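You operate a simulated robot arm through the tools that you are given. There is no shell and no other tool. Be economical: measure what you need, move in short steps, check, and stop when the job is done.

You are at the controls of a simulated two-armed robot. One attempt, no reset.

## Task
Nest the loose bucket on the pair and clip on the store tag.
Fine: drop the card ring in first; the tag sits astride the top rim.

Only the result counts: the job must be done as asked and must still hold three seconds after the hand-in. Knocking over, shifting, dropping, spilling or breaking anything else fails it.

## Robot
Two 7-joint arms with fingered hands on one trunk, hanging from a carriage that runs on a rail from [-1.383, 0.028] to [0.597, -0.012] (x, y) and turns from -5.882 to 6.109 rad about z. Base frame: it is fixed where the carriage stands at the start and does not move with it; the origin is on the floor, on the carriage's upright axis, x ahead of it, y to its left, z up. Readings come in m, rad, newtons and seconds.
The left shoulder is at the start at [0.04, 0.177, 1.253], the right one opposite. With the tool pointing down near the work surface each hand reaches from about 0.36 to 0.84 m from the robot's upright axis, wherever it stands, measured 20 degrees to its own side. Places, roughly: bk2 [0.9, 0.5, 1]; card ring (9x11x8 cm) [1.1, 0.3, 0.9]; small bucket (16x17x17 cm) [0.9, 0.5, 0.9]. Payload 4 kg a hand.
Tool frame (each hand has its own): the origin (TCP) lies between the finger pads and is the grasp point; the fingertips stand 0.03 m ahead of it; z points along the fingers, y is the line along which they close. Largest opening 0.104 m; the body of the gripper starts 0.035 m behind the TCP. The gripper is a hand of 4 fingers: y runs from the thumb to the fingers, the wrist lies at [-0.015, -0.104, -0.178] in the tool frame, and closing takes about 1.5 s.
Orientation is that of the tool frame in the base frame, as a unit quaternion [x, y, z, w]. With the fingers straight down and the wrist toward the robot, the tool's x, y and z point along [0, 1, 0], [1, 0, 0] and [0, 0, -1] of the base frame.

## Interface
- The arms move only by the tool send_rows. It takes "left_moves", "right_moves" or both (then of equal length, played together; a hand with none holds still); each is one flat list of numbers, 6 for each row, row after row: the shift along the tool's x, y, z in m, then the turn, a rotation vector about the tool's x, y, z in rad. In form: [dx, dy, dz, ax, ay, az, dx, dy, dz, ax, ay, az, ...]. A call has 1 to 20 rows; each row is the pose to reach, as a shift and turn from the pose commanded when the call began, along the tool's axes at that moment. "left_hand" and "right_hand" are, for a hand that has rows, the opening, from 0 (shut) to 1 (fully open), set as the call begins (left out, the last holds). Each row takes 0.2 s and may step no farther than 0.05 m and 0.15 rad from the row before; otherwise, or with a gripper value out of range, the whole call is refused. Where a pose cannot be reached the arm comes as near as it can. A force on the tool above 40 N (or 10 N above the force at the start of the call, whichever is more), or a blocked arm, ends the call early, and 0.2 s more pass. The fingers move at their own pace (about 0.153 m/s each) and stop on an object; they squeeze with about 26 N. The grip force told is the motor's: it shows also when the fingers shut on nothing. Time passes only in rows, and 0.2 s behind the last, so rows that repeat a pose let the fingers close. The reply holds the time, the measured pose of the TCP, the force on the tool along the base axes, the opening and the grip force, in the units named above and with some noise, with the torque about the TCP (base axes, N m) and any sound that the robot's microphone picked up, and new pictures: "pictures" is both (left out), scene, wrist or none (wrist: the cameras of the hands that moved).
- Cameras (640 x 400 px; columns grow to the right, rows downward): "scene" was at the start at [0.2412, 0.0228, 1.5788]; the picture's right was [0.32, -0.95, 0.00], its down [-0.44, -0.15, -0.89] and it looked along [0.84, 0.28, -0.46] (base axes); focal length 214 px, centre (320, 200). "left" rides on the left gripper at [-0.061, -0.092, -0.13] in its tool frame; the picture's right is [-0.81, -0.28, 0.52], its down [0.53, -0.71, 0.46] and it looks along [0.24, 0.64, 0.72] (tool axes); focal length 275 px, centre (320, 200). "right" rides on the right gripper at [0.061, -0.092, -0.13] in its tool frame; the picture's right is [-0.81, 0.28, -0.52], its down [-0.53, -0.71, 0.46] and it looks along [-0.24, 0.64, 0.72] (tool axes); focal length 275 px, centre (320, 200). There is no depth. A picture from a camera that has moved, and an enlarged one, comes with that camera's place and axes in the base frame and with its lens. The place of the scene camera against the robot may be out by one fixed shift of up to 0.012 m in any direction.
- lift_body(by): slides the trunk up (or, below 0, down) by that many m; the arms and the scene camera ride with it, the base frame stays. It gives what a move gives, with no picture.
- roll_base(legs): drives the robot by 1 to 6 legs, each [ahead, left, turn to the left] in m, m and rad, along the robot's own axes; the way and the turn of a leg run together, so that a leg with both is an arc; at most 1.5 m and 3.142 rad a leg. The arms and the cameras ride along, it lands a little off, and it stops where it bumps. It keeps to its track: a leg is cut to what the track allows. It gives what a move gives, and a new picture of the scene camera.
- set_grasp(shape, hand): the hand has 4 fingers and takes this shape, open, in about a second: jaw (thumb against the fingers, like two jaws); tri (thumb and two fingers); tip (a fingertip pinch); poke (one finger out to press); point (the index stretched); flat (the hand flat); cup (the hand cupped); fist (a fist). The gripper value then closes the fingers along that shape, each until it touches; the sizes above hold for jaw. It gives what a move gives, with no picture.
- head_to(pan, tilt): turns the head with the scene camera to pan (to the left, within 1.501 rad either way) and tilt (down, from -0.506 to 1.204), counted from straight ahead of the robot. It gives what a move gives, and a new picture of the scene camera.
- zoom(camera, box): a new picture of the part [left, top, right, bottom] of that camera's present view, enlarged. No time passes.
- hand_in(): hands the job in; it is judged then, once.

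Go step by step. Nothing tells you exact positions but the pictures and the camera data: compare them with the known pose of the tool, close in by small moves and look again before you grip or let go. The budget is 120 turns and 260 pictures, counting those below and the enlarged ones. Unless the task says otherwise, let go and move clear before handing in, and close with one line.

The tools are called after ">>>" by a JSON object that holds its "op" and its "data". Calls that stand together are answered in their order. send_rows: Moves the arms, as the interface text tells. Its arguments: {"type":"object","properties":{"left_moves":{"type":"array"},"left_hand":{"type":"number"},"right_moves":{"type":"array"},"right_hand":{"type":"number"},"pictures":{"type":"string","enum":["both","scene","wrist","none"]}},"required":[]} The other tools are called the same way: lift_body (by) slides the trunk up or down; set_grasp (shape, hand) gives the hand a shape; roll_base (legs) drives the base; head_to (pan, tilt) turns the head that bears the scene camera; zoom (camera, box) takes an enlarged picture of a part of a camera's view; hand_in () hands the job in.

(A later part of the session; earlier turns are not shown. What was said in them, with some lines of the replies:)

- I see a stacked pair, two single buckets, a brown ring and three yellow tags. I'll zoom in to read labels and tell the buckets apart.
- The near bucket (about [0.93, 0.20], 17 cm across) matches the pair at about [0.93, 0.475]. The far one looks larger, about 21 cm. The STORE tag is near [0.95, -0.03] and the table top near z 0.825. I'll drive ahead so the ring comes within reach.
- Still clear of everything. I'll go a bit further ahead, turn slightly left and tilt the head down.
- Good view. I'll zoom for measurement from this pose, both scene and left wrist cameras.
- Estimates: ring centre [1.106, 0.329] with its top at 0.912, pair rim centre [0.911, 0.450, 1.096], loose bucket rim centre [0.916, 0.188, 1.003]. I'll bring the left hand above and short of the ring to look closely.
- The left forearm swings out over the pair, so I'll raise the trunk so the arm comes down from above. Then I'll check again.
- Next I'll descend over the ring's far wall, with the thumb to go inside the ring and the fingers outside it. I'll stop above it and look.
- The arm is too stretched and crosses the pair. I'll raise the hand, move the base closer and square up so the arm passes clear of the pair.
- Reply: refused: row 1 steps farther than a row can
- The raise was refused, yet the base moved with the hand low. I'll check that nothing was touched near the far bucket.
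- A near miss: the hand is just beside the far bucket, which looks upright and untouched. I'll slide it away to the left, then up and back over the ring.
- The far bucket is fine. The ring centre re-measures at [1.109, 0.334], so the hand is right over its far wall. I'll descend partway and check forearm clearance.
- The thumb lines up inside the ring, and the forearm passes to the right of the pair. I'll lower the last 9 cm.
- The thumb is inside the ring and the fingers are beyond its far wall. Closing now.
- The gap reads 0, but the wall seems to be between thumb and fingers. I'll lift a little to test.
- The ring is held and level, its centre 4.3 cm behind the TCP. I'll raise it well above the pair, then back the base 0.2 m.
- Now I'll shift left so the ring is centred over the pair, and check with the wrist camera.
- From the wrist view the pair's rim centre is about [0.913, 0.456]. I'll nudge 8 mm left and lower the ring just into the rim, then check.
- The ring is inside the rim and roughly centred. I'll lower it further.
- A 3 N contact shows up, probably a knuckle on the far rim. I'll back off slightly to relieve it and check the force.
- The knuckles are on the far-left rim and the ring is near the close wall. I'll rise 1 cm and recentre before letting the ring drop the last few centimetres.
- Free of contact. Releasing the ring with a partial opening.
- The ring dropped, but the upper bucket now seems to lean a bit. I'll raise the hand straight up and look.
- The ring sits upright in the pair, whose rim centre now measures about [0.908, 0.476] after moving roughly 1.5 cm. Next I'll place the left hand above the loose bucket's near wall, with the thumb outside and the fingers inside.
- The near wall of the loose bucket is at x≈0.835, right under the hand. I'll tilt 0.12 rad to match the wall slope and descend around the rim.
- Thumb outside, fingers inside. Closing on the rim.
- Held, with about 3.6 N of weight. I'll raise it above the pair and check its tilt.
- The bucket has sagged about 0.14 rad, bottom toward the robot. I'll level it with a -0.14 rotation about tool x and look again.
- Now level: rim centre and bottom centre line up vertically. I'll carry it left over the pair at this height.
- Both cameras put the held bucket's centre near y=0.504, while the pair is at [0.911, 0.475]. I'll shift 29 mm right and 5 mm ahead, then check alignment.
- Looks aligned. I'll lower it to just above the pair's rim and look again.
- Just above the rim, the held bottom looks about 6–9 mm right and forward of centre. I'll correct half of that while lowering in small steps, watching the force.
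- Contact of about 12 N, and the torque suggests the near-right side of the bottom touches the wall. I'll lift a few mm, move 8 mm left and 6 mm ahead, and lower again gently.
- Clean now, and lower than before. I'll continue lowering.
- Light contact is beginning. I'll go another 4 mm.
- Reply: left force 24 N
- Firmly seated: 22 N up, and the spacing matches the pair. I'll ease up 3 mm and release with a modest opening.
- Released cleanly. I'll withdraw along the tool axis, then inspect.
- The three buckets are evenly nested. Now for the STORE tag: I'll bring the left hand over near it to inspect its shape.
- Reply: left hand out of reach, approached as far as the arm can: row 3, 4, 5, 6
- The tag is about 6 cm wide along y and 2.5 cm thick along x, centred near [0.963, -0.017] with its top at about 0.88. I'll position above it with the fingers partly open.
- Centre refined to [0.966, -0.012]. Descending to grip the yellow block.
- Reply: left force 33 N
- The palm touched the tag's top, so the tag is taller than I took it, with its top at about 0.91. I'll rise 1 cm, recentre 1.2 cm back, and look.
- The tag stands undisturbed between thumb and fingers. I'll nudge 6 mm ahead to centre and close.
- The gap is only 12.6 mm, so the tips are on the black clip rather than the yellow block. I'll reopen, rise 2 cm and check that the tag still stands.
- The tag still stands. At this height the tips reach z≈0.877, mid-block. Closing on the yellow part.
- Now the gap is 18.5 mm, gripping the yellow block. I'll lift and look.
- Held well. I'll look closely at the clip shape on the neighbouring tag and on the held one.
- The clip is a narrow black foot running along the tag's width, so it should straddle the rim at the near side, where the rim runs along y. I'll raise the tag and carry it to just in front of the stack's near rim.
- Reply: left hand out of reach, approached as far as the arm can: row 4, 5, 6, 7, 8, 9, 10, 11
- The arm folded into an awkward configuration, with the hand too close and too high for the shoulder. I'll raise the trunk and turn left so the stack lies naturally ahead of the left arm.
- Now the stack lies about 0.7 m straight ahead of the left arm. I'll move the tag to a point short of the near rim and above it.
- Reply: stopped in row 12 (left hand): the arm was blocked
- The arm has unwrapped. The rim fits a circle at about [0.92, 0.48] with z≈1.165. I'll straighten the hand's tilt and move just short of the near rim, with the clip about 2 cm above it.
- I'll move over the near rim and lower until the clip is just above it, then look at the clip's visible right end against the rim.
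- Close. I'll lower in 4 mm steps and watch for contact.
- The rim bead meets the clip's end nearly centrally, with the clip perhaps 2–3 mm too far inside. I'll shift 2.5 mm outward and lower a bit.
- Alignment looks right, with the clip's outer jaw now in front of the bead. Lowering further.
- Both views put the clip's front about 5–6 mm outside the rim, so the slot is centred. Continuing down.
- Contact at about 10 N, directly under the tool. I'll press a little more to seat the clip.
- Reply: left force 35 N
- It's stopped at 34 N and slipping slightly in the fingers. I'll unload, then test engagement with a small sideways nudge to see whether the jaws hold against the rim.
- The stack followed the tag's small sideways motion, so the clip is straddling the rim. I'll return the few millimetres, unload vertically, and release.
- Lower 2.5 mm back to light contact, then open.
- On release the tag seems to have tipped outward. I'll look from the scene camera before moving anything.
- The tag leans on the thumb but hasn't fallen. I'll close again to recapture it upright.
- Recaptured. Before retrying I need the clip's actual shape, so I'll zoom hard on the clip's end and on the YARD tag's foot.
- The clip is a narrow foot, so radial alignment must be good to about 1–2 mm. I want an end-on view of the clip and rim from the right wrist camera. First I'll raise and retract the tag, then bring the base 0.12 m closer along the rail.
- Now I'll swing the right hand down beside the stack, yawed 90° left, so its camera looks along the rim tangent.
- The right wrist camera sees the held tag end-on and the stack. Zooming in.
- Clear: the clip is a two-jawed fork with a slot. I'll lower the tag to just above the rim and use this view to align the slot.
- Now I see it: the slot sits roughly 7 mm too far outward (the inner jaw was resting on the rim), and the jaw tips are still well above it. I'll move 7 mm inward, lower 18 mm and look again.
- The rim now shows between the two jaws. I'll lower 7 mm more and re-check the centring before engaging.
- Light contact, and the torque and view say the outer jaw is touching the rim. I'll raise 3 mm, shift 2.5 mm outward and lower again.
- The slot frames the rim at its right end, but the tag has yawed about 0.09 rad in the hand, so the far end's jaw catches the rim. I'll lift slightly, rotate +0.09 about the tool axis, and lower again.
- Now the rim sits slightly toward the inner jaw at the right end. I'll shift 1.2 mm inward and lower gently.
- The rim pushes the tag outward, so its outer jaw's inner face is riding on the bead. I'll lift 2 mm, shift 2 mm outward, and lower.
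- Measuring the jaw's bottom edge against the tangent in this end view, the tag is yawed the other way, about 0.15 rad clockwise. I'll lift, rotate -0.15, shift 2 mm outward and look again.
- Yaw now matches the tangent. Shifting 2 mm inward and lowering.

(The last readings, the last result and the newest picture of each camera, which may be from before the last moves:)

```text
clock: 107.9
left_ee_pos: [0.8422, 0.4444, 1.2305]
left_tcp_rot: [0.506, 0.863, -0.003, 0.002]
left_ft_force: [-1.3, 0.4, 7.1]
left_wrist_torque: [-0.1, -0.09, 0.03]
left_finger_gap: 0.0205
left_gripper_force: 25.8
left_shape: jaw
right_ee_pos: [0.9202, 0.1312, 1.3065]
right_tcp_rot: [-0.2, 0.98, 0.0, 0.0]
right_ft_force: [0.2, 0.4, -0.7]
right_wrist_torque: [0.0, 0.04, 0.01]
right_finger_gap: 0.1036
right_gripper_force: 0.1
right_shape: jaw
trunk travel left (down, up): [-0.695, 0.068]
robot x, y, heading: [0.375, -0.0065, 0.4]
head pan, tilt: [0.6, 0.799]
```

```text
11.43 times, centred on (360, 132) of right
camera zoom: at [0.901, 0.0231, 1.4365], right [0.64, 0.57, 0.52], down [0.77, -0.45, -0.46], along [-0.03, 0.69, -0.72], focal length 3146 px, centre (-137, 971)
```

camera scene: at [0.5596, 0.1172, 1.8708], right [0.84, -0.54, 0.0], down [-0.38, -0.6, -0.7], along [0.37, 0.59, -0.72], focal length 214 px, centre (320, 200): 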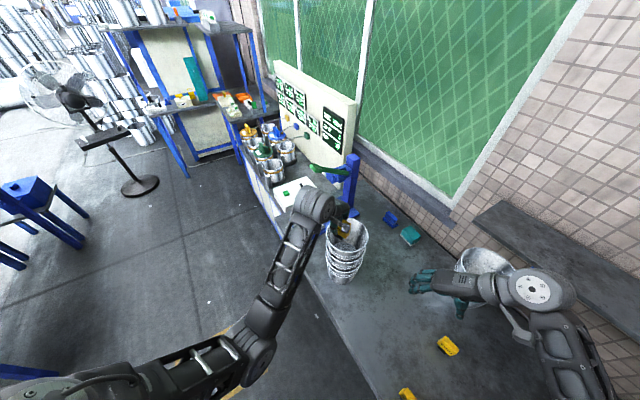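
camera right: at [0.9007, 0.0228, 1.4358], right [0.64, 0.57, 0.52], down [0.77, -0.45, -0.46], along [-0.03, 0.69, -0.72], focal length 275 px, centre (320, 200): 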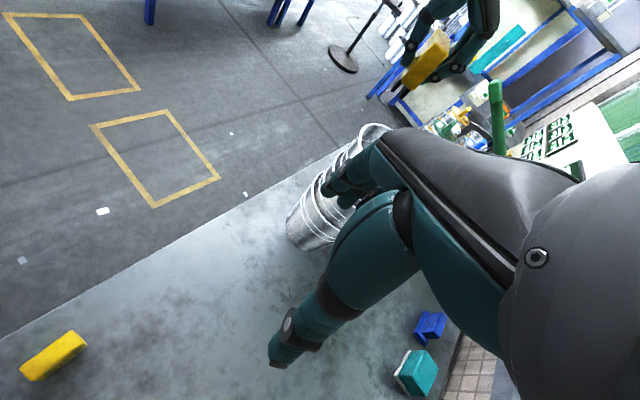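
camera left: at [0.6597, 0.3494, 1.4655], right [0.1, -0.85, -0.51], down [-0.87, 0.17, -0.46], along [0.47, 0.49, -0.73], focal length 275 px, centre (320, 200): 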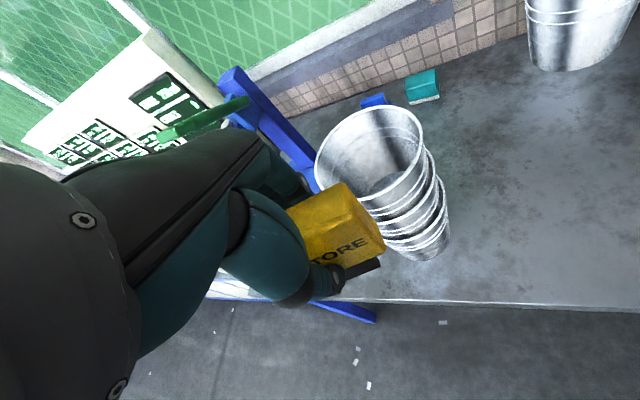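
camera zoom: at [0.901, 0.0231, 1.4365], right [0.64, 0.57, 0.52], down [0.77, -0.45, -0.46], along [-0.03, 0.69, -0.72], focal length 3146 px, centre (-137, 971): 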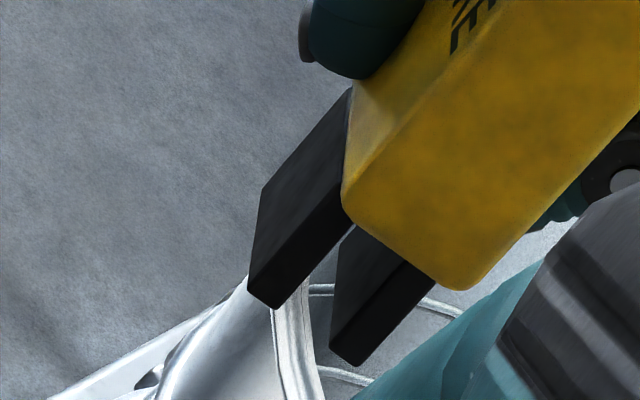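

The top bucket yields a little under contact, and the torque puts the touch at the inner jaw's right end. With light downward preload, I'll slide inward in small steps to let the bead drop into the slot.

>>> {"op": "send_rows", "data": {"left_moves": [0, 0.0015, 0, 0, 0, 0, 0, 0.003, 0, 0, 0, 0, 0, 0.003, 0, 0, 0, 0], "pictures": "none"}}

>>> {"op": "zoom", "data": {"camera": "right", "box": [340, 115, 380, 150]}}

```text
clock: 108.7
left_ee_pos: [0.8449, 0.4455, 1.2294]
left_tcp_rot: [0.506, 0.862, -0.004, 0.002]
left_ft_force: [-3.0, -0.7, 7.7]
left_wrist_torque: [-0.07, 0.01, 0.01]
left_finger_gap: 0.0204
left_gripper_force: 26.1
left_shape: jaw
right_ee_pos: [0.9205, 0.132, 1.3069]
right_tcp_rot: [-0.199, 0.98, 0.001, -0.001]
right_ft_force: [0.2, -0.3, -0.8]
right_wrist_torque: [0.02, 0.04, 0.01]
right_finger_gap: 0.1037
right_gripper_force: 0.0
right_shape: jaw
trunk travel left (down, up): [-0.695, 0.068]
robot x, y, heading: [0.3719, -0.0062, 0.4]
head pan, tilt: [0.6, 0.799]
```

```text
11.43 times, centred on (360, 132) of right
camera zoom: at [0.901, 0.0231, 1.4364], right [0.64, 0.57, 0.52], down [0.77, -0.45, -0.46], along [-0.03, 0.69, -0.72], focal length 3146 px, centre (-137, 971)
```

zoom: 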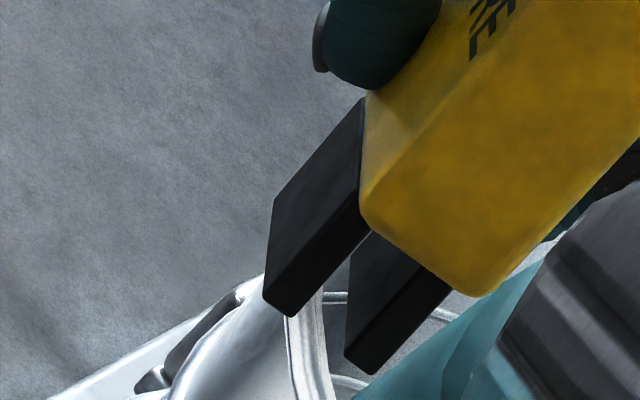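

The bucket drags along, so I need a better picture of any roll of the tag. I'll check the front view and the left view at this pose.

>>> {"op": "zoom", "data": {"camera": "scene", "box": [325, 205, 375, 255]}}

>>> {"op": "zoom", "data": {"camera": "right", "box": [345, 122, 370, 144]}}

```text
8.00 times, centred on (350, 230) of scene
camera zoom: at [0.5597, 0.1174, 1.8709], right [0.84, -0.54, 0.0], down [-0.38, -0.6, -0.7], along [0.37, 0.59, -0.72], focal length 1716 px, centre (80, -40)
```

zoom: 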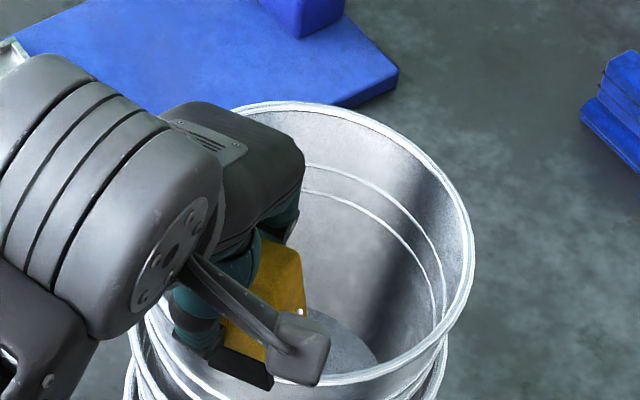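

```text
16.00 times, centred on (358, 133) of right
camera zoom: at [0.901, 0.0231, 1.4364], right [0.64, 0.57, 0.52], down [0.77, -0.45, -0.46], along [-0.03, 0.69, -0.72], focal length 4404 px, centre (-280, 1272)
```

zoom: 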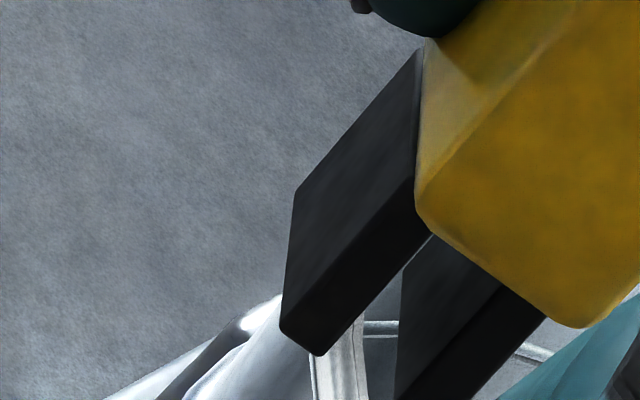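

The bead now runs under the outer jaw. The unloaded pose two steps earlier had the bead well inside the slot, so I'll lift, return 4.5 mm outward, and lower straight from there.

>>> {"op": "send_rows", "data": {"left_moves": [0, 0, -0.008, 0, 0, 0, 0, -0.0045, -0.008, 0, 0, 0, 0, -0.0045, -0.004, 0, 0, 0, 0, -0.0045, -0.003, 0, 0, 0], "pictures": "none"}}

>>> {"op": "zoom", "data": {"camera": "right", "box": [345, 120, 370, 142]}}

```text
clock: 109.7
left_ee_pos: [0.8398, 0.4429, 1.2335]
left_tcp_rot: [0.507, 0.862, -0.002, 0.003]
left_ft_force: [-2.2, -2.2, 7.4]
left_wrist_torque: [0.0, 0.03, -0.04]
left_finger_gap: 0.0207
left_gripper_force: 25.8
left_shape: jaw
right_ee_pos: [0.9201, 0.1298, 1.307]
right_tcp_rot: [-0.2, 0.98, -0.001, 0.0]
right_ft_force: [0.7, 0.0, 0.2]
right_wrist_torque: [-0.03, 0.0, 0.0]
right_finger_gap: 0.1036
right_gripper_force: 0.1
right_shape: jaw
trunk travel left (down, up): [-0.695, 0.068]
robot x, y, heading: [0.3763, -0.0073, 0.403]
head pan, tilt: [0.6, 0.799]
```

```text
16.00 times, centred on (358, 131) of right
camera zoom: at [0.901, 0.0229, 1.4366], right [0.64, 0.57, 0.52], down [0.77, -0.45, -0.46], along [-0.03, 0.69, -0.72], focal length 4404 px, centre (-280, 1304)
```

zoom: 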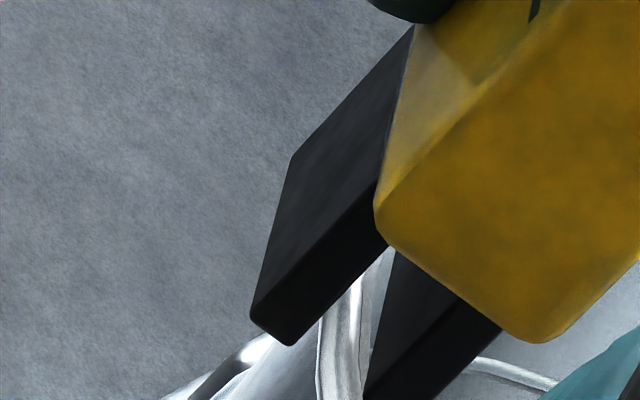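

The bead now shows right through the slot, with contact at the far end's inner jaw. I'll rotate slightly clockwise (+0.05) with 1 mm inward under light load to let it drop in.

>>> {"op": "send_rows", "data": {"left_moves": [0, 0, -0.001, 0, 0, 0.025, 0, 0.001, -0.001, 0, 0, 0.05, 0, 0.001, 0.002, 0, 0, 0.05, 0, 0.001, 0.004, 0, 0, 0.05, 0, 0.001, 0.004, 0, 0, 0.05], "pictures": "none"}}

>>> {"op": "zoom", "data": {"camera": "right", "box": [345, 120, 370, 142]}}

```text
clock: 110.9
left_ee_pos: [0.8437, 0.4445, 1.2319]
left_tcp_rot: [0.528, 0.849, -0.002, 0.003]
left_ft_force: [-6.0, -5.0, 27.5]
left_wrist_torque: [-0.13, 0.22, 0.01]
left_finger_gap: 0.0223
left_gripper_force: 25.8
left_shape: jaw
right_ee_pos: [0.9221, 0.1313, 1.3075]
right_tcp_rot: [-0.2, 0.98, 0.001, 0.0]
right_ft_force: [0.4, 0.3, 0.4]
right_wrist_torque: [0.01, -0.04, -0.01]
right_finger_gap: 0.1036
right_gripper_force: 0.0
right_shape: jaw
trunk travel left (down, up): [-0.695, 0.068]
robot x, y, heading: [0.3727, -0.0089, 0.4]
head pan, tilt: [0.6, 0.799]
```

```text
16.00 times, centred on (358, 131) of right
camera zoom: at [0.9014, 0.0234, 1.437], right [0.64, 0.57, 0.52], down [0.77, -0.45, -0.46], along [-0.03, 0.69, -0.72], focal length 4404 px, centre (-280, 1304)
```

zoom: 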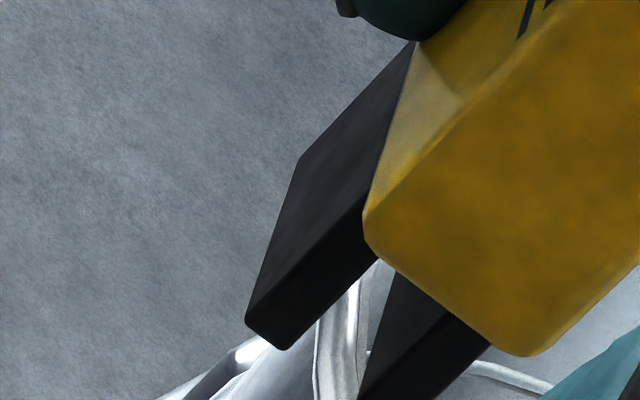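

Pressing hard makes the arm drift inward, so I'll do a low-force search instead: lift, shift outward by small increments, lower the same amount, and look for the position where the force vanishes.

>>> {"op": "send_rows", "data": {"left_moves": [0, 0, -0.012, 0, 0, 0, 0, -0.002, -0.012, 0, 0, 0, 0, -0.002, -0.006, 0, 0, 0, 0, -0.002, 0, 0, 0, 0, 0, -0.002, 0, 0, 0, 0], "pictures": "none"}}

>>> {"op": "send_rows", "data": {"left_moves": [0, 0, -0.012, 0, 0, 0, 0, -0.0015, -0.012, 0, 0, 0, 0, -0.0015, -0.006, 0, 0, 0, 0, -0.0015, 0, 0, 0, 0, 0, -0.0015, 0, 0, 0, 0], "pictures": "none"}}

>>> {"op": "zoom", "data": {"camera": "right", "box": [345, 120, 370, 142]}}

```text
clock: 112.1
left_ee_pos: [0.8394, 0.4416, 1.2319]
left_tcp_rot: [0.528, 0.849, 0.0, 0.003]
left_ft_force: [-4.3, -2.3, 21.1]
left_wrist_torque: [-0.04, 0.18, 0.01]
left_finger_gap: 0.0216
left_gripper_force: 25.8
left_shape: jaw
right_ee_pos: [0.9208, 0.1317, 1.306]
right_tcp_rot: [-0.2, 0.98, 0.001, 0.0]
right_ft_force: [-0.4, -0.2, 0.4]
right_wrist_torque: [-0.01, 0.0, -0.01]
right_finger_gap: 0.1038
right_gripper_force: 0.0
right_shape: jaw
trunk travel left (down, up): [-0.695, 0.068]
robot x, y, heading: [0.3754, -0.0086, 0.404]
head pan, tilt: [0.6, 0.799]
```

```text
clock: 113.3
left_ee_pos: [0.8396, 0.4422, 1.233]
left_tcp_rot: [0.528, 0.849, -0.001, 0.003]
left_ft_force: [-3.9, -2.9, 18.9]
left_wrist_torque: [-0.04, 0.09, -0.01]
left_finger_gap: 0.0217
left_gripper_force: 26.0
left_shape: jaw
right_ee_pos: [0.9205, 0.1313, 1.3071]
right_tcp_rot: [-0.2, 0.98, 0.001, 0.0]
right_ft_force: [-0.6, -0.3, 0.4]
right_wrist_torque: [0.01, 0.02, -0.02]
right_finger_gap: 0.1037
right_gripper_force: 0.0
right_shape: jaw
trunk travel left (down, up): [-0.695, 0.068]
robot x, y, heading: [0.375, -0.0063, 0.406]
head pan, tilt: [0.6, 0.799]
```

```text
16.00 times, centred on (358, 131) of right
camera zoom: at [0.9012, 0.0233, 1.4369], right [0.64, 0.57, 0.52], down [0.77, -0.45, -0.46], along [-0.03, 0.69, -0.72], focal length 4404 px, centre (-280, 1304)
```

zoom: 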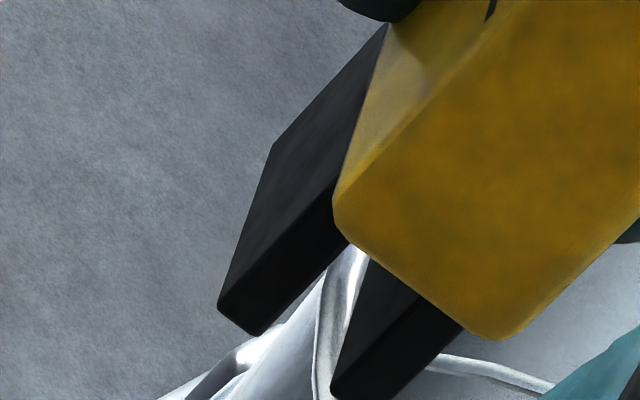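

In this view the bead is now near the inner jaw, about 3–4 mm off. By interpolation the right spot is about 5 mm inward of here. Lifting, shifting, and lowering to light contact only.

>>> {"op": "send_rows", "data": {"left_moves": [0, 0, -0.012, 0, 0, 0, 0, 0.003, -0.012, 0, 0, 0, 0, 0.005, -0.012, 0, 0, 0, 0, 0.005, -0.006, 0, 0, 0, 0, 0.005, -0.003, 0, 0, 0, 0, 0.005, -0.003, 0, 0, 0], "pictures": "none"}}

>>> {"op": "zoom", "data": {"camera": "right", "box": [345, 120, 370, 142]}}

```text
clock: 114.7
left_ee_pos: [0.8438, 0.4444, 1.2333]
left_tcp_rot: [0.527, 0.85, -0.002, 0.003]
left_ft_force: [-1.5, -1.7, 12.0]
left_wrist_torque: [0.02, 0.05, 0.01]
left_finger_gap: 0.0214
left_gripper_force: 25.7
left_shape: jaw
right_ee_pos: [0.9206, 0.1307, 1.3065]
right_tcp_rot: [-0.2, 0.98, 0.0, 0.0]
right_ft_force: [-0.4, -0.2, -0.2]
right_wrist_torque: [0.02, 0.01, 0.02]
right_finger_gap: 0.1038
right_gripper_force: 0.0
right_shape: jaw
trunk travel left (down, up): [-0.695, 0.068]
robot x, y, heading: [0.3749, -0.0069, 0.405]
head pan, tilt: [0.6, 0.799]
```

```text
16.00 times, centred on (358, 131) of right
camera zoom: at [0.9011, 0.0231, 1.4367], right [0.64, 0.57, 0.52], down [0.77, -0.45, -0.46], along [-0.03, 0.69, -0.72], focal length 4404 px, centre (-280, 1304)
```

zoom: 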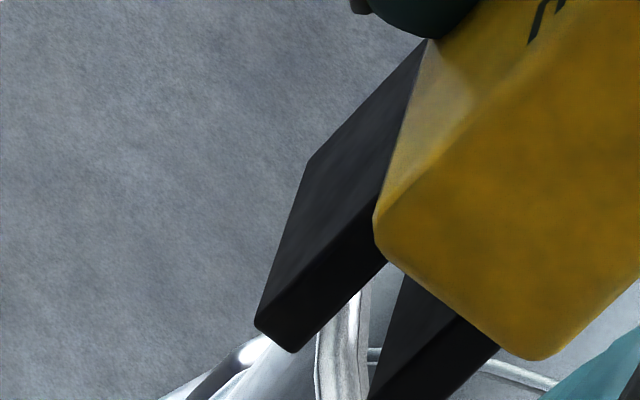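

The right end is centred (0.9 mm), but the force resultant sits on the far half near the inner jaw. That end needs to move inward, so I'll rotate +0.06 and shift 0.8 mm inward.

>>> {"op": "send_rows", "data": {"left_moves": [0, 0, -0.008, 0, 0, 0, 0, 0.0008, -0.008, 0, 0, 0.06, 0, 0.0008, -0.004, 0, 0, 0.06, 0, 0.0008, 0, 0, 0, 0.06, 0, 0.0008, 0, 0, 0, 0.06], "pictures": "none"}}

>>> {"op": "zoom", "data": {"camera": "right", "box": [345, 120, 370, 142]}}

```text
clock: 115.9
left_ee_pos: [0.8435, 0.4436, 1.2318]
left_tcp_rot: [0.553, 0.833, -0.002, 0.002]
left_ft_force: [-1.4, 0.2, 6.7]
left_wrist_torque: [-0.07, 0.03, 0.0]
left_finger_gap: 0.0211
left_gripper_force: 26.4
left_shape: jaw
right_ee_pos: [0.9204, 0.1312, 1.307]
right_tcp_rot: [-0.199, 0.98, 0.0, 0.0]
right_ft_force: [-0.9, -0.4, -0.2]
right_wrist_torque: [0.02, 0.0, 0.01]
right_finger_gap: 0.1034
right_gripper_force: 0.0
right_shape: jaw
trunk travel left (down, up): [-0.695, 0.068]
robot x, y, heading: [0.371, -0.0074, 0.396]
head pan, tilt: [0.6, 0.799]
```

```text
16.00 times, centred on (358, 131) of right
camera zoom: at [0.901, 0.0231, 1.4365], right [0.64, 0.57, 0.52], down [0.77, -0.45, -0.46], along [-0.03, 0.69, -0.72], focal length 4404 px, centre (-280, 1304)
```

zoom: 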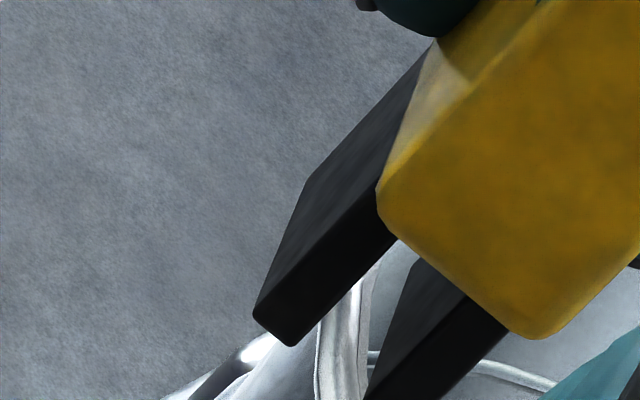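

The force roughly halved at a lower height, which is progress. I'll push down 3 mm more and check.

>>> {"op": "send_rows", "data": {"left_moves": [0, -0.0005, 0.0015, 0, 0, 0, 0, -0.001, 0.003, 0, 0, 0, 0, -0.001, 0.003, 0, 0, 0], "pictures": "none"}}

>>> {"op": "zoom", "data": {"camera": "right", "box": [345, 120, 370, 142]}}

```text
clock: 116.7
left_ee_pos: [0.8425, 0.4438, 1.2291]
left_tcp_rot: [0.553, 0.833, -0.002, 0.002]
left_ft_force: [-3.0, 1.4, 10.0]
left_wrist_torque: [-0.12, -0.02, 0.03]
left_finger_gap: 0.0209
left_gripper_force: 26.4
left_shape: jaw
right_ee_pos: [0.9203, 0.1337, 1.3065]
right_tcp_rot: [-0.2, 0.98, 0.001, -0.001]
right_ft_force: [1.0, 0.4, 0.0]
right_wrist_torque: [-0.01, 0.0, 0.0]
right_finger_gap: 0.1035
right_gripper_force: 0.0
right_shape: jaw
trunk travel left (down, up): [-0.695, 0.068]
robot x, y, heading: [0.3711, -0.0082, 0.4]
head pan, tilt: [0.6, 0.799]
```

```text
16.00 times, centred on (358, 131) of right
camera zoom: at [0.9011, 0.0233, 1.4366], right [0.64, 0.57, 0.52], down [0.77, -0.45, -0.46], along [-0.03, 0.69, -0.72], focal length 4404 px, centre (-280, 1304)
```

zoom: 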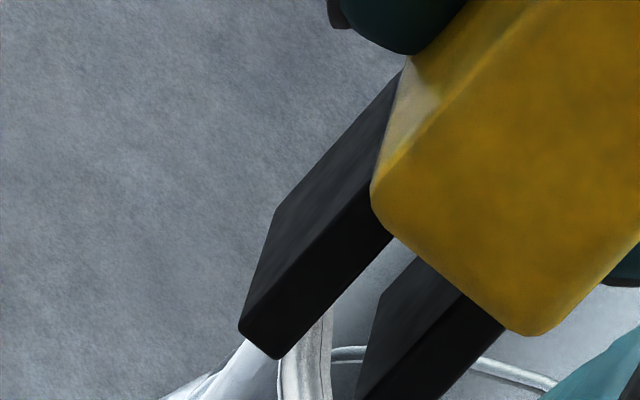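

The contact behaves oddly soft. I'll look at the whole scene for any other touching part of the hand.

>>> {"op": "zoom", "data": {"camera": "right", "box": [310, 70, 430, 170]}}

>>> {"op": "zoom", "data": {"camera": "left", "box": [230, 90, 470, 330]}}

```text
4.00 times, centred on (370, 120) of right
camera zoom: at [0.9011, 0.0233, 1.4366], right [0.64, 0.57, 0.52], down [0.77, -0.45, -0.46], along [-0.03, 0.69, -0.72], focal length 1101 px, centre (120, 520)
```

zoom: 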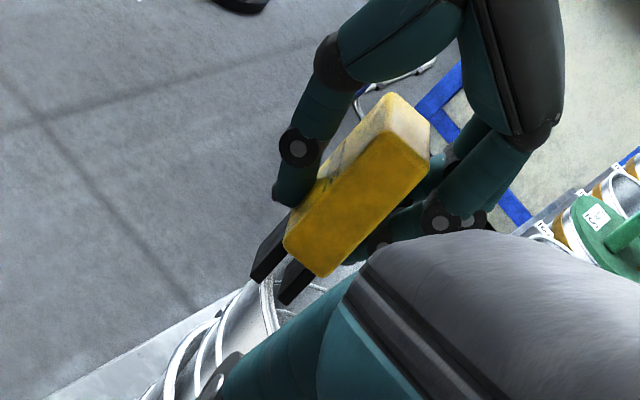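

```text
1.67 times, centred on (350, 210) of left
camera zoom: at [0.7823, 0.3552, 1.3608], right [0.06, -0.86, -0.51], down [-0.86, 0.21, -0.46], along [0.5, 0.47, -0.73], focal length 459 px, centre (270, 183)
```

zoom: 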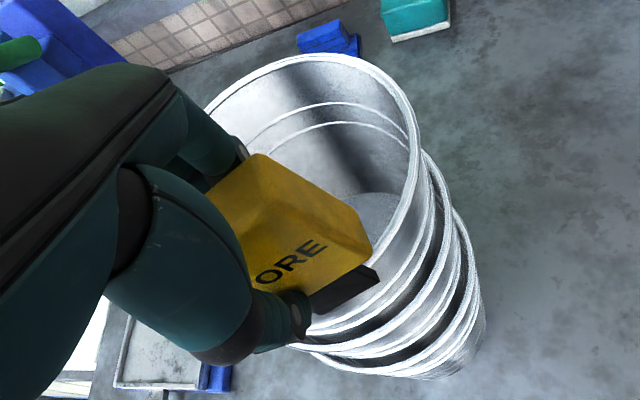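

Triangulating the clip corner with both cameras gives (0.843, 0.415, 1.181). The tag's centre is about 13 mm right of the TCP, so the rim's tangent there differs by about 0.15 rad. I'll lift and shift 12 mm left, where the rim tangent matches the tag's yaw.

>>> {"op": "send_rows", "data": {"left_moves": [0, 0, -0.01, 0, 0, 0, 0.006, 0, -0.012, 0, 0, 0, 0.012, 0, -0.012, 0, 0, 0, 0.012, 0, -0.006, 0, 0, 0, 0.012, 0, -0.006, 0, 0, 0], "pictures": "none"}}

>>> {"op": "zoom", "data": {"camera": "right", "box": [340, 112, 375, 142]}}

>>> {"op": "zoom", "data": {"camera": "left", "box": [300, 170, 420, 290]}}

```text
clock: 117.9
left_ee_pos: [0.8382, 0.4554, 1.2343]
left_tcp_rot: [0.552, 0.834, -0.003, 0.003]
left_ft_force: [0.1, -0.9, 0.9]
left_wrist_torque: [0.01, 0.0, -0.01]
left_finger_gap: 0.0208
left_gripper_force: 25.5
left_shape: jaw
right_ee_pos: [0.921, 0.1315, 1.3057]
right_tcp_rot: [-0.2, 0.98, 0.0, 0.0]
right_ft_force: [-0.3, -0.2, -0.5]
right_wrist_torque: [0.0, 0.02, -0.01]
right_finger_gap: 0.1036
right_gripper_force: 0.1
right_shape: jaw
trunk travel left (down, up): [-0.695, 0.068]
robot x, y, heading: [0.3772, -0.008, 0.406]
head pan, tilt: [0.6, 0.799]
```

```text
13.33 times, centred on (358, 127) of right
camera zoom: at [0.9008, 0.0227, 1.4363], right [0.64, 0.57, 0.52], down [0.77, -0.45, -0.46], along [-0.03, 0.69, -0.72], focal length 3670 px, centre (-180, 1173)
```

zoom: 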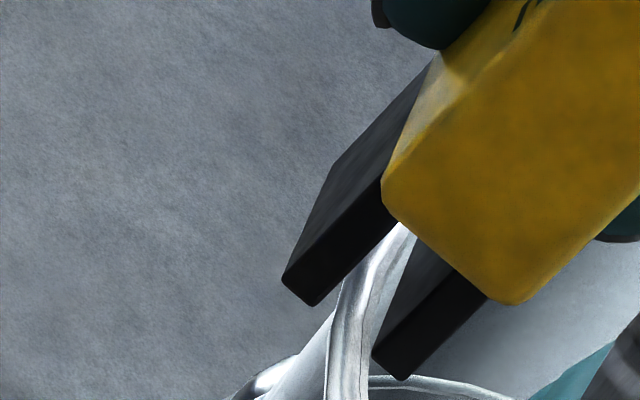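

```text
3.33 times, centred on (360, 230) of left
camera zoom: at [0.777, 0.3664, 1.366], right [0.06, -0.86, -0.51], down [-0.86, 0.21, -0.46], along [0.5, 0.47, -0.73], focal length 918 px, centre (187, 100)
```

zoom: 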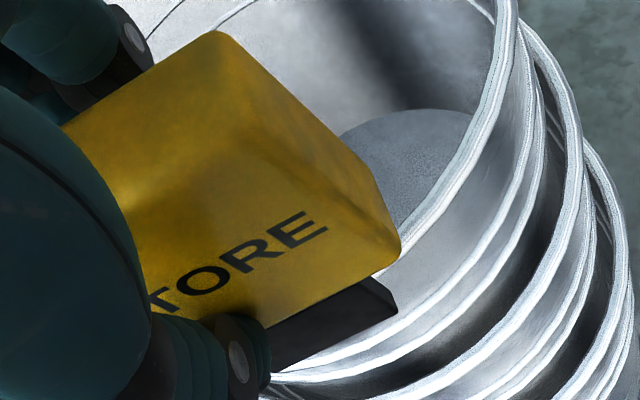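

Yaw now matches the rim well, and triangulation says the slot must go 3.4 mm inward. Shifting and lowering.

>>> {"op": "send_rows", "data": {"left_moves": [0, 0.0034, 0, 0, 0, 0, 0, 0.0034, 0.003, 0, 0, 0, 0, 0.0034, 0.007, 0, 0, 0, 0, 0.0034, 0.007, 0, 0, 0], "pictures": "none"}}

>>> {"op": "zoom", "data": {"camera": "right", "box": [340, 112, 375, 142]}}

```text
clock: 118.9
left_ee_pos: [0.8411, 0.4566, 1.2285]
left_tcp_rot: [0.553, 0.833, -0.002, 0.003]
left_ft_force: [-1.0, 0.9, 4.1]
left_wrist_torque: [-0.08, -0.04, 0.04]
left_finger_gap: 0.0204
left_gripper_force: 25.7
left_shape: jaw
right_ee_pos: [0.9203, 0.1316, 1.3073]
right_tcp_rot: [-0.2, 0.98, 0.0, 0.0]
right_ft_force: [0.0, 0.2, -0.3]
right_wrist_torque: [0.01, 0.03, -0.04]
right_finger_gap: 0.1037
right_gripper_force: 0.0
right_shape: jaw
trunk travel left (down, up): [-0.695, 0.068]
robot x, y, heading: [0.376, -0.0091, 0.402]
head pan, tilt: [0.6, 0.799]
```

```text
13.33 times, centred on (358, 127) of right
camera zoom: at [0.9009, 0.023, 1.4364], right [0.64, 0.57, 0.52], down [0.77, -0.45, -0.46], along [-0.03, 0.69, -0.72], focal length 3670 px, centre (-180, 1173)
```

zoom: 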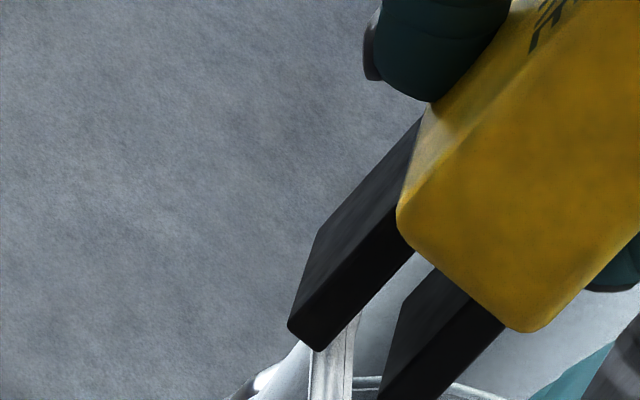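

>>> {"op": "send_rows", "data": {"left_moves": [0, -0.0005, 0.002, 0, 0, 0, 0, -0.001, 0.004, 0, 0, 0, 0, -0.001, 0.004, 0, 0, 0], "pictures": "none"}}

>>> {"op": "zoom", "data": {"camera": "right", "box": [340, 112, 375, 142]}}

>>> {"op": "zoom", "data": {"camera": "left", "box": [300, 170, 420, 290]}}

```text
clock: 119.7
left_ee_pos: [0.8388, 0.4557, 1.2239]
left_tcp_rot: [0.553, 0.833, -0.003, 0.002]
left_ft_force: [0.4, 0.3, -0.7]
left_wrist_torque: [0.03, -0.02, 0.01]
left_finger_gap: 0.0208
left_gripper_force: 26.2
left_shape: jaw
right_ee_pos: [0.9211, 0.131, 1.3058]
right_tcp_rot: [-0.2, 0.98, 0.0, 0.001]
right_ft_force: [0.0, 0.4, -0.8]
right_wrist_torque: [0.0, 0.01, 0.0]
right_finger_gap: 0.104
right_gripper_force: 0.0
right_shape: jaw
trunk travel left (down, up): [-0.695, 0.068]
robot x, y, heading: [0.3769, -0.0062, 0.4]
head pan, tilt: [0.6, 0.799]
```

```text
13.33 times, centred on (358, 127) of right
camera zoom: at [0.9009, 0.0228, 1.4363], right [0.64, 0.57, 0.52], down [0.77, -0.45, -0.46], along [-0.03, 0.69, -0.72], focal length 3670 px, centre (-180, 1173)
```

zoom: 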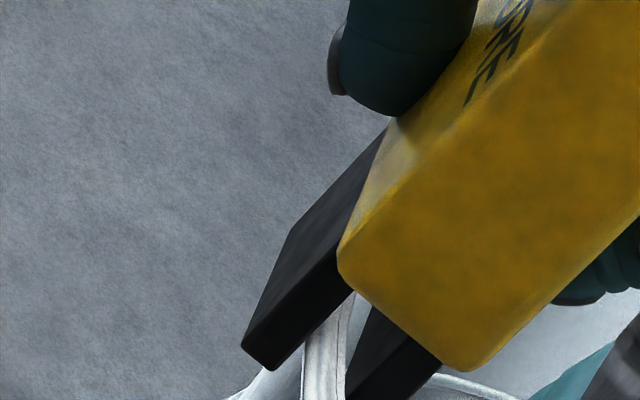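

```text
3.33 times, centred on (360, 230) of left
camera zoom: at [0.7788, 0.3667, 1.3553], right [0.06, -0.86, -0.51], down [-0.86, 0.21, -0.46], along [0.5, 0.47, -0.73], focal length 918 px, centre (187, 100)
```

zoom: 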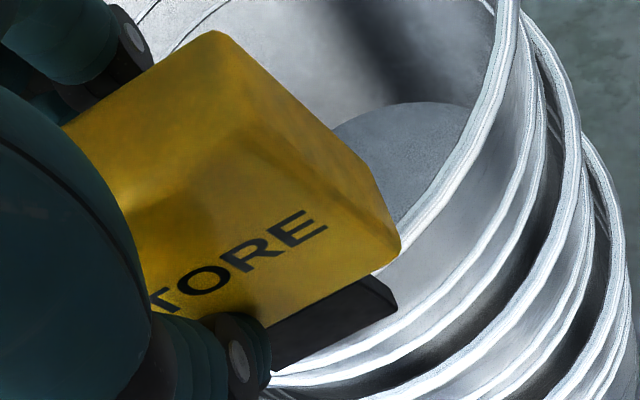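

It slipped in: zero force at z 1.2239, well below the earlier contact height, with the bead between the jaws. I'll keep lowering gently.

>>> {"op": "send_rows", "data": {"left_moves": [0, 0, 0.002, 0, 0, 0, 0, 0, 0.005, 0, 0, 0, 0, 0, 0.005, 0, 0, 0], "pictures": "none"}}

>>> {"op": "zoom", "data": {"camera": "right", "box": [335, 115, 370, 145]}}

```text
clock: 120.5
left_ee_pos: [0.8408, 0.4562, 1.2177]
left_tcp_rot: [0.552, 0.834, -0.003, 0.003]
left_ft_force: [0.9, 0.0, -0.1]
left_wrist_torque: [0.02, -0.03, 0.05]
left_finger_gap: 0.021
left_gripper_force: 25.8
left_shape: jaw
right_ee_pos: [0.921, 0.131, 1.306]
right_tcp_rot: [-0.2, 0.98, 0.0, 0.001]
right_ft_force: [-0.2, -0.4, 0.3]
right_wrist_torque: [0.01, 0.02, 0.02]
right_finger_gap: 0.1037
right_gripper_force: 0.1
right_shape: jaw
trunk travel left (down, up): [-0.695, 0.068]
robot x, y, heading: [0.3735, -0.0073, 0.404]
head pan, tilt: [0.6, 0.799]
```

```text
13.33 times, centred on (352, 130) of right
camera zoom: at [0.9009, 0.0228, 1.4363], right [0.64, 0.57, 0.52], down [0.77, -0.45, -0.46], along [-0.03, 0.69, -0.72], focal length 3670 px, centre (-113, 1133)
```

zoom: 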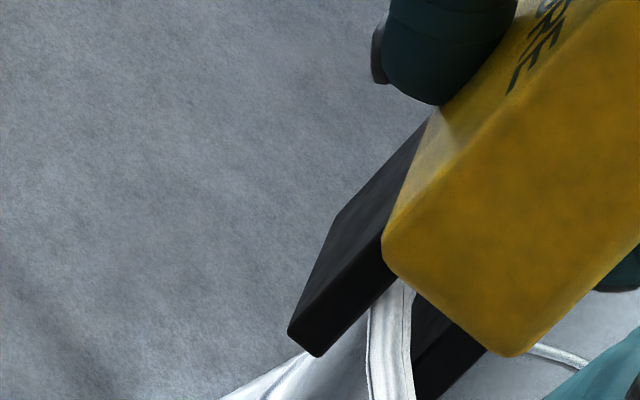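

Now the wall hides the inner jaw's tip, so it's clearly astride. Continuing down to full seat.

>>> {"op": "send_rows", "data": {"left_moves": [0, 0, 0.003, 0, 0, 0, 0, 0, 0.006, 0, 0, 0, 0, 0, 0.006, 0, 0, 0], "pictures": "none"}}

>>> {"op": "zoom", "data": {"camera": "right", "box": [335, 115, 370, 145]}}

```text
clock: 121.3
left_ee_pos: [0.8393, 0.4547, 1.2123]
left_tcp_rot: [0.553, 0.833, -0.004, 0.002]
left_ft_force: [0.9, 0.7, 0.2]
left_wrist_torque: [0.05, -0.04, 0.03]
left_finger_gap: 0.0207
left_gripper_force: 25.7
left_shape: jaw
right_ee_pos: [0.9208, 0.131, 1.3055]
right_tcp_rot: [-0.201, 0.98, 0.0, 0.0]
right_ft_force: [-1.1, -0.1, -0.5]
right_wrist_torque: [-0.02, 0.01, 0.01]
right_finger_gap: 0.1037
right_gripper_force: 0.1
right_shape: jaw
trunk travel left (down, up): [-0.695, 0.068]
robot x, y, heading: [0.3732, -0.0074, 0.404]
head pan, tilt: [0.6, 0.799]
```

```text
13.33 times, centred on (352, 130) of right
camera zoom: at [0.9009, 0.0228, 1.4364], right [0.64, 0.57, 0.52], down [0.77, -0.45, -0.46], along [-0.03, 0.69, -0.72], focal length 3670 px, centre (-113, 1133)
```

zoom: 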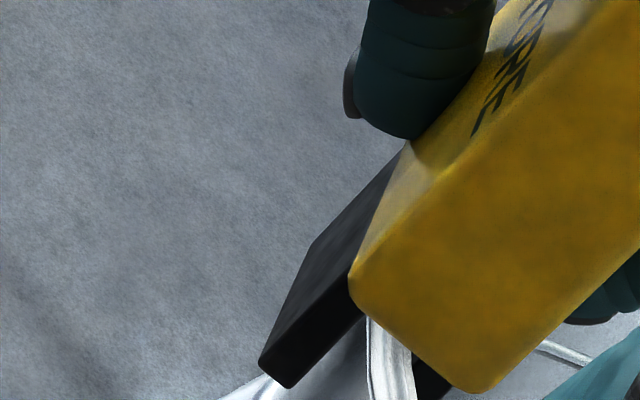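

>>> {"op": "send_rows", "data": {"left_moves": [0, 0, 0.003, 0, 0, 0, 0, 0, 0.005, 0, 0, 0, 0, 0, 0.005, 0, 0, 0], "pictures": "none"}}

>>> {"op": "zoom", "data": {"camera": "right", "box": [330, 115, 370, 150]}}

```text
clock: 122.1
left_ee_pos: [0.8413, 0.4569, 1.2106]
left_tcp_rot: [0.553, 0.833, -0.002, 0.004]
left_ft_force: [-5.1, -2.6, 22.3]
left_wrist_torque: [-0.01, 0.15, -0.02]
left_finger_gap: 0.0215
left_gripper_force: 25.9
left_shape: jaw
right_ee_pos: [0.9212, 0.1316, 1.3062]
right_tcp_rot: [-0.2, 0.98, 0.001, 0.001]
right_ft_force: [0.6, 0.2, 0.1]
right_wrist_torque: [0.01, 0.03, -0.02]
right_finger_gap: 0.1038
right_gripper_force: 0.1
right_shape: jaw
trunk travel left (down, up): [-0.695, 0.068]
robot x, y, heading: [0.373, -0.0079, 0.406]
head pan, tilt: [0.6, 0.799]
```

```text
11.43 times, centred on (350, 132) of right
camera zoom: at [0.9012, 0.0235, 1.4369], right [0.64, 0.57, 0.52], down [0.77, -0.45, -0.46], along [-0.03, 0.69, -0.72], focal length 3146 px, centre (-23, 971)
```

zoom: 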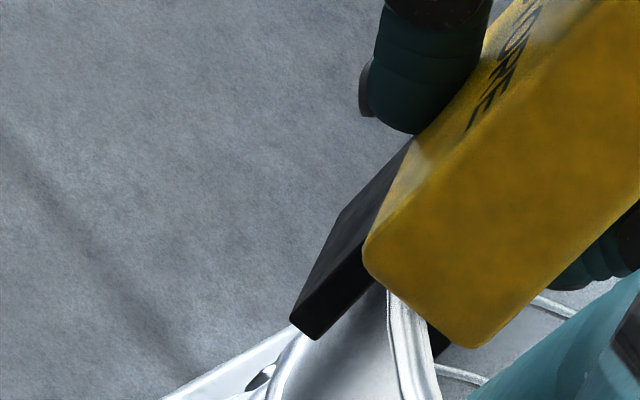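

Fully seated: 22 N, and the block's underside rests on the rim. I'll unload and open.

>>> {"op": "send_rows", "data": {"left_moves": [0, 0, -0.002, 0, 0, 0, 0, 0, -0.004, 0, 0, 0, 0, 0, -0.004, 0, 0, 0], "pictures": "none"}}

>>> {"op": "send_rows", "data": {"left_moves": [0, 0, 0, 0, 0, 0, 0, 0, 0, 0, 0, 0, 0, 0, 0, 0, 0, 0, 0, 0, 0, 0, 0, 0], "left_hand": 0.5, "pictures": "none"}}

>>> {"op": "zoom", "data": {"camera": "right", "box": [320, 90, 400, 160]}}

>>> {"op": "zoom", "data": {"camera": "left", "box": [260, 130, 430, 300]}}

```text
clock: 122.9
left_ee_pos: [0.8391, 0.4567, 1.2107]
left_tcp_rot: [0.552, 0.834, -0.006, 0.001]
left_ft_force: [0.4, -0.1, 6.1]
left_wrist_torque: [0.04, 0.02, 0.0]
left_finger_gap: 0.0211
left_gripper_force: 26.4
left_shape: jaw
right_ee_pos: [0.9218, 0.131, 1.3061]
right_tcp_rot: [-0.2, 0.98, 0.0, 0.0]
right_ft_force: [0.6, -1.0, 0.5]
right_wrist_torque: [-0.02, -0.01, -0.04]
right_finger_gap: 0.1037
right_gripper_force: 0.0
right_shape: jaw
trunk travel left (down, up): [-0.695, 0.068]
robot x, y, heading: [0.3752, -0.0114, 0.407]
head pan, tilt: [0.6, 0.799]
```

```text
clock: 123.9
left_ee_pos: [0.8395, 0.455, 1.2113]
left_tcp_rot: [0.553, 0.833, -0.005, 0.002]
left_ft_force: [-0.4, 0.1, 0.0]
left_wrist_torque: [0.0, 0.0, 0.0]
left_finger_gap: 0.0516
left_gripper_force: 0.0
left_shape: jaw
right_ee_pos: [0.9194, 0.1309, 1.3042]
right_tcp_rot: [-0.2, 0.98, 0.0, 0.0]
right_ft_force: [0.6, 0.0, -0.4]
right_wrist_torque: [-0.01, -0.04, 0.01]
right_finger_gap: 0.1036
right_gripper_force: 0.1
right_shape: jaw
trunk travel left (down, up): [-0.695, 0.068]
robot x, y, heading: [0.3767, -0.0062, 0.403]
head pan, tilt: [0.6, 0.799]
```

```text
5.71 times, centred on (360, 125) of right
camera zoom: at [0.9008, 0.0227, 1.4363], right [0.64, 0.57, 0.52], down [0.77, -0.45, -0.46], along [-0.03, 0.69, -0.72], focal length 1573 px, centre (91, 629)
```

zoom: 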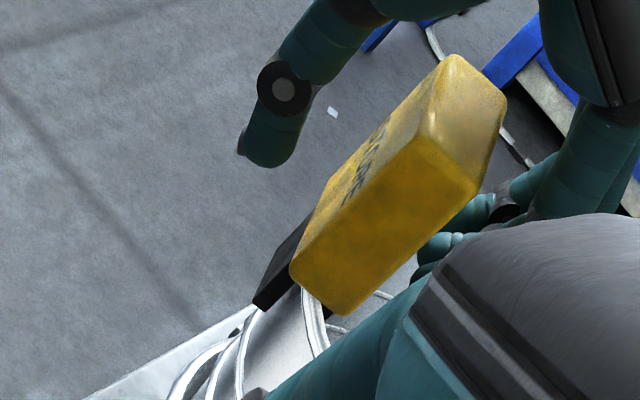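

```text
2.35 times, centred on (345, 215) of left
camera zoom: at [0.779, 0.366, 1.3437], right [0.06, -0.86, -0.51], down [-0.86, 0.21, -0.46], along [0.5, 0.47, -0.73], focal length 648 px, centre (261, 165)
```

zoom: 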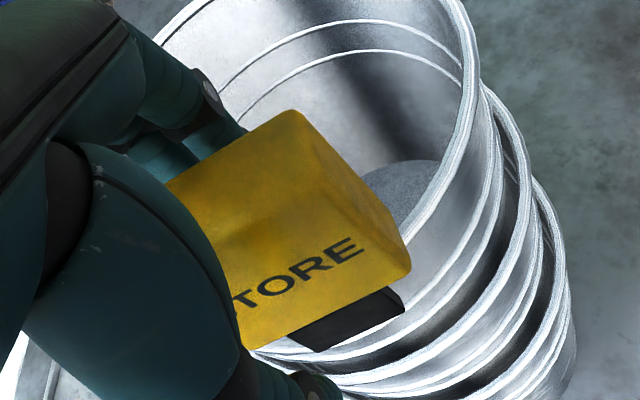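

The tag stands upright on the rim, and the fingers are clear. I'll retreat straight up.

>>> {"op": "send_rows", "data": {"left_moves": [0, 0, -0.02, 0, 0, 0, 0, 0, -0.05, 0, 0, 0, 0, 0, -0.09, 0, 0, 0, 0, 0, -0.13, 0, 0, 0, 0, -0.03, -0.16, 0, 0, 0, 0, -0.07, -0.18, 0, 0, 0, 0, -0.1, -0.18, 0, 0, 0], "pictures": "both"}}

>>> {"op": "zoom", "data": {"camera": "right", "box": [270, 80, 430, 220]}}

>>> {"op": "zoom", "data": {"camera": "scene", "box": [290, 190, 410, 310]}}

```text
clock: 125.5
left_ee_pos: [0.7484, 0.416, 1.3918]
left_tcp_rot: [0.553, 0.833, -0.004, 0.002]
left_ft_force: [-0.4, 0.4, -0.1]
left_wrist_torque: [0.01, 0.01, 0.01]
left_finger_gap: 0.0517
left_gripper_force: 0.1
left_shape: jaw
right_ee_pos: [0.9207, 0.1308, 1.3054]
right_tcp_rot: [-0.201, 0.98, 0.0, 0.001]
right_ft_force: [0.7, -0.5, 0.6]
right_wrist_torque: [-0.04, -0.02, 0.02]
right_finger_gap: 0.1038
right_gripper_force: 0.1
right_shape: jaw
trunk travel left (down, up): [-0.695, 0.068]
robot x, y, heading: [0.3758, -0.0071, 0.406]
head pan, tilt: [0.6, 0.799]
camera scene: at [0.5597, 0.1173, 1.8708], right [0.84, -0.54, 0.0], down [-0.38, -0.6, -0.7], along [0.37, 0.59, -0.72], focal length 214 px, centre (320, 200)
camera left: at [0.687, 0.3266, 1.524], right [0.06, -0.86, -0.51], down [-0.86, 0.21, -0.46], along [0.5, 0.47, -0.73], focal length 275 px, centre (320, 200)
```

scene: 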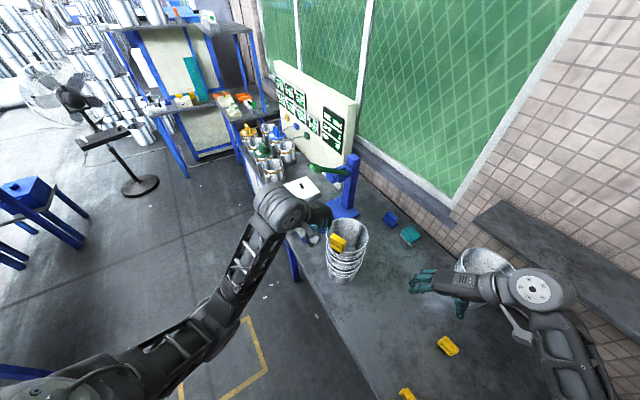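
left: 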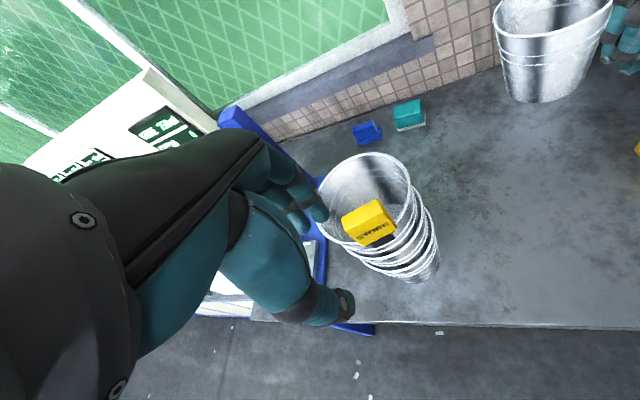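

```text
2.86 times, centred on (350, 150) of right
camera zoom: at [0.9008, 0.0228, 1.4363], right [0.64, 0.57, 0.52], down [0.77, -0.45, -0.46], along [-0.03, 0.69, -0.72], focal length 786 px, centre (234, 343)
```

zoom: 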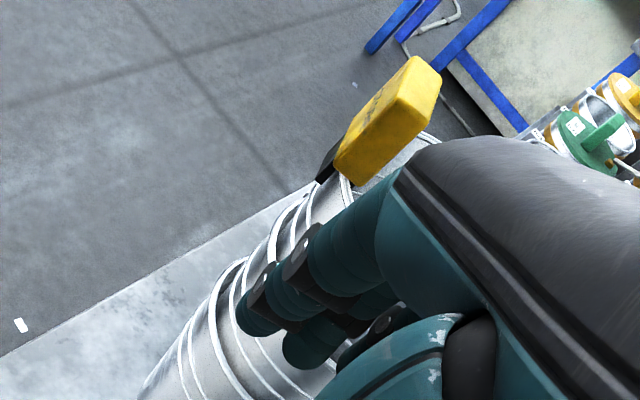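

```text
3.33 times, centred on (350, 250) of scene
camera zoom: at [0.5597, 0.1173, 1.8708], right [0.84, -0.54, 0.0], down [-0.38, -0.6, -0.7], along [0.37, 0.59, -0.72], focal length 715 px, centre (220, 33)
```

zoom: 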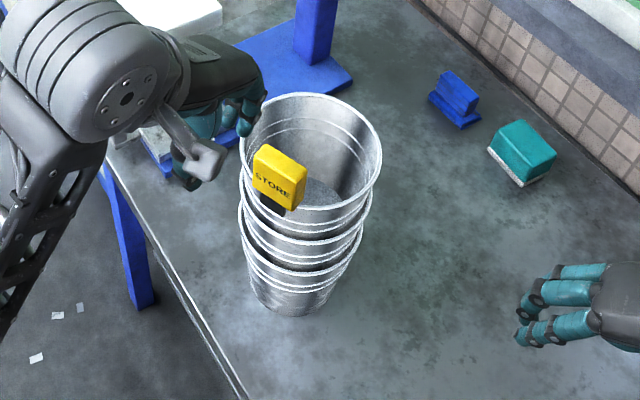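

The STORE tag sits astride the top rim, all three buckets are nested, and the left hand is clear. I'll lift the right hand away too, then hand in.

>>> {"op": "send_rows", "data": {"right_moves": [0, -0.02, -0.04, 0, 0, 0, 0, -0.04, -0.08, 0, 0, 0, 0, -0.06, -0.12, 0, 0, 0, 0, -0.08, -0.16, 0, 0, 0], "left_moves": [0, -0.01, -0.01, 0, 0, 0, 0, -0.02, -0.02, 0, 0, 0, 0, -0.03, -0.03, 0, 0, 0, 0, -0.03, -0.03, 0, 0, 0], "pictures": "scene"}}

>>> {"op": "zoom", "data": {"camera": "scene", "box": [300, 200, 400, 300]}}

```text
clock: 126.5
left_ee_pos: [0.7195, 0.4066, 1.4233]
left_tcp_rot: [0.552, 0.834, -0.003, 0.003]
left_ft_force: [-0.2, 0.4, 0.2]
left_wrist_torque: [-0.04, 0.02, 0.0]
left_finger_gap: 0.052
left_gripper_force: 0.1
left_shape: jaw
right_ee_pos: [0.9542, 0.0593, 1.4646]
right_tcp_rot: [-0.2, 0.98, 0.0, 0.001]
right_ft_force: [0.4, 0.2, 0.1]
right_wrist_torque: [-0.01, 0.02, -0.02]
right_finger_gap: 0.1038
right_gripper_force: 0.1
right_shape: jaw
trunk travel left (down, up): [-0.695, 0.068]
robot x, y, heading: [0.3747, -0.0038, 0.401]
head pan, tilt: [0.6, 0.799]
camera scene: at [0.5597, 0.1173, 1.8708], right [0.84, -0.54, 0.0], down [-0.38, -0.6, -0.7], along [0.37, 0.59, -0.72], focal length 214 px, centre (320, 200)
```

scene: 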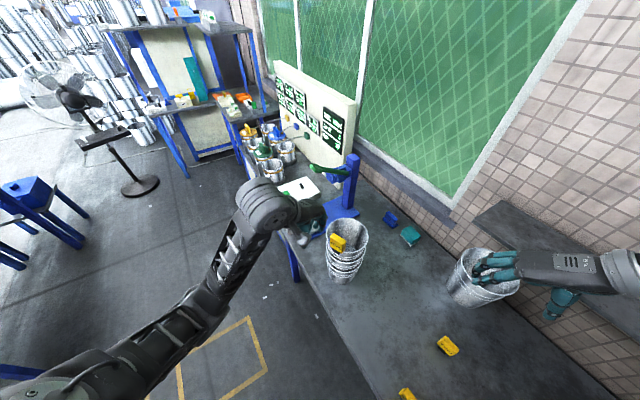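

```text
4.00 times, centred on (350, 250) of scene
camera zoom: at [0.5597, 0.1173, 1.8708], right [0.84, -0.54, 0.0], down [-0.38, -0.6, -0.7], along [0.37, 0.59, -0.72], focal length 858 px, centre (200, 0)
```

zoom: 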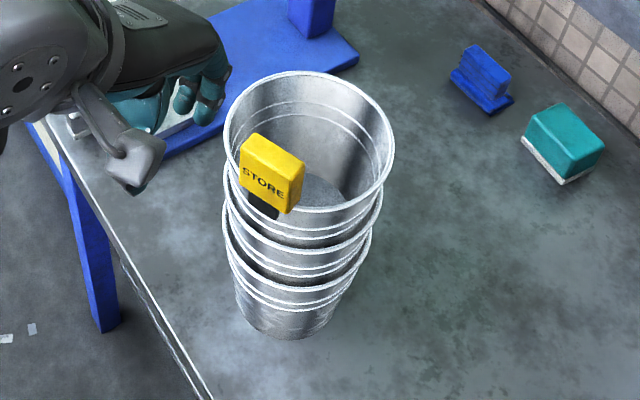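

Everything is stable and both hands are clear, so I'm handing in.

>>> {"op": "hand_in", "data": {}}

```text
The job is handed in.
```

The card ring is in, the loose bucket is nested on the pair, and the STORE tag sits astride the top rim; the pair got nudged about 1.5 cm when I dropped the ring in.
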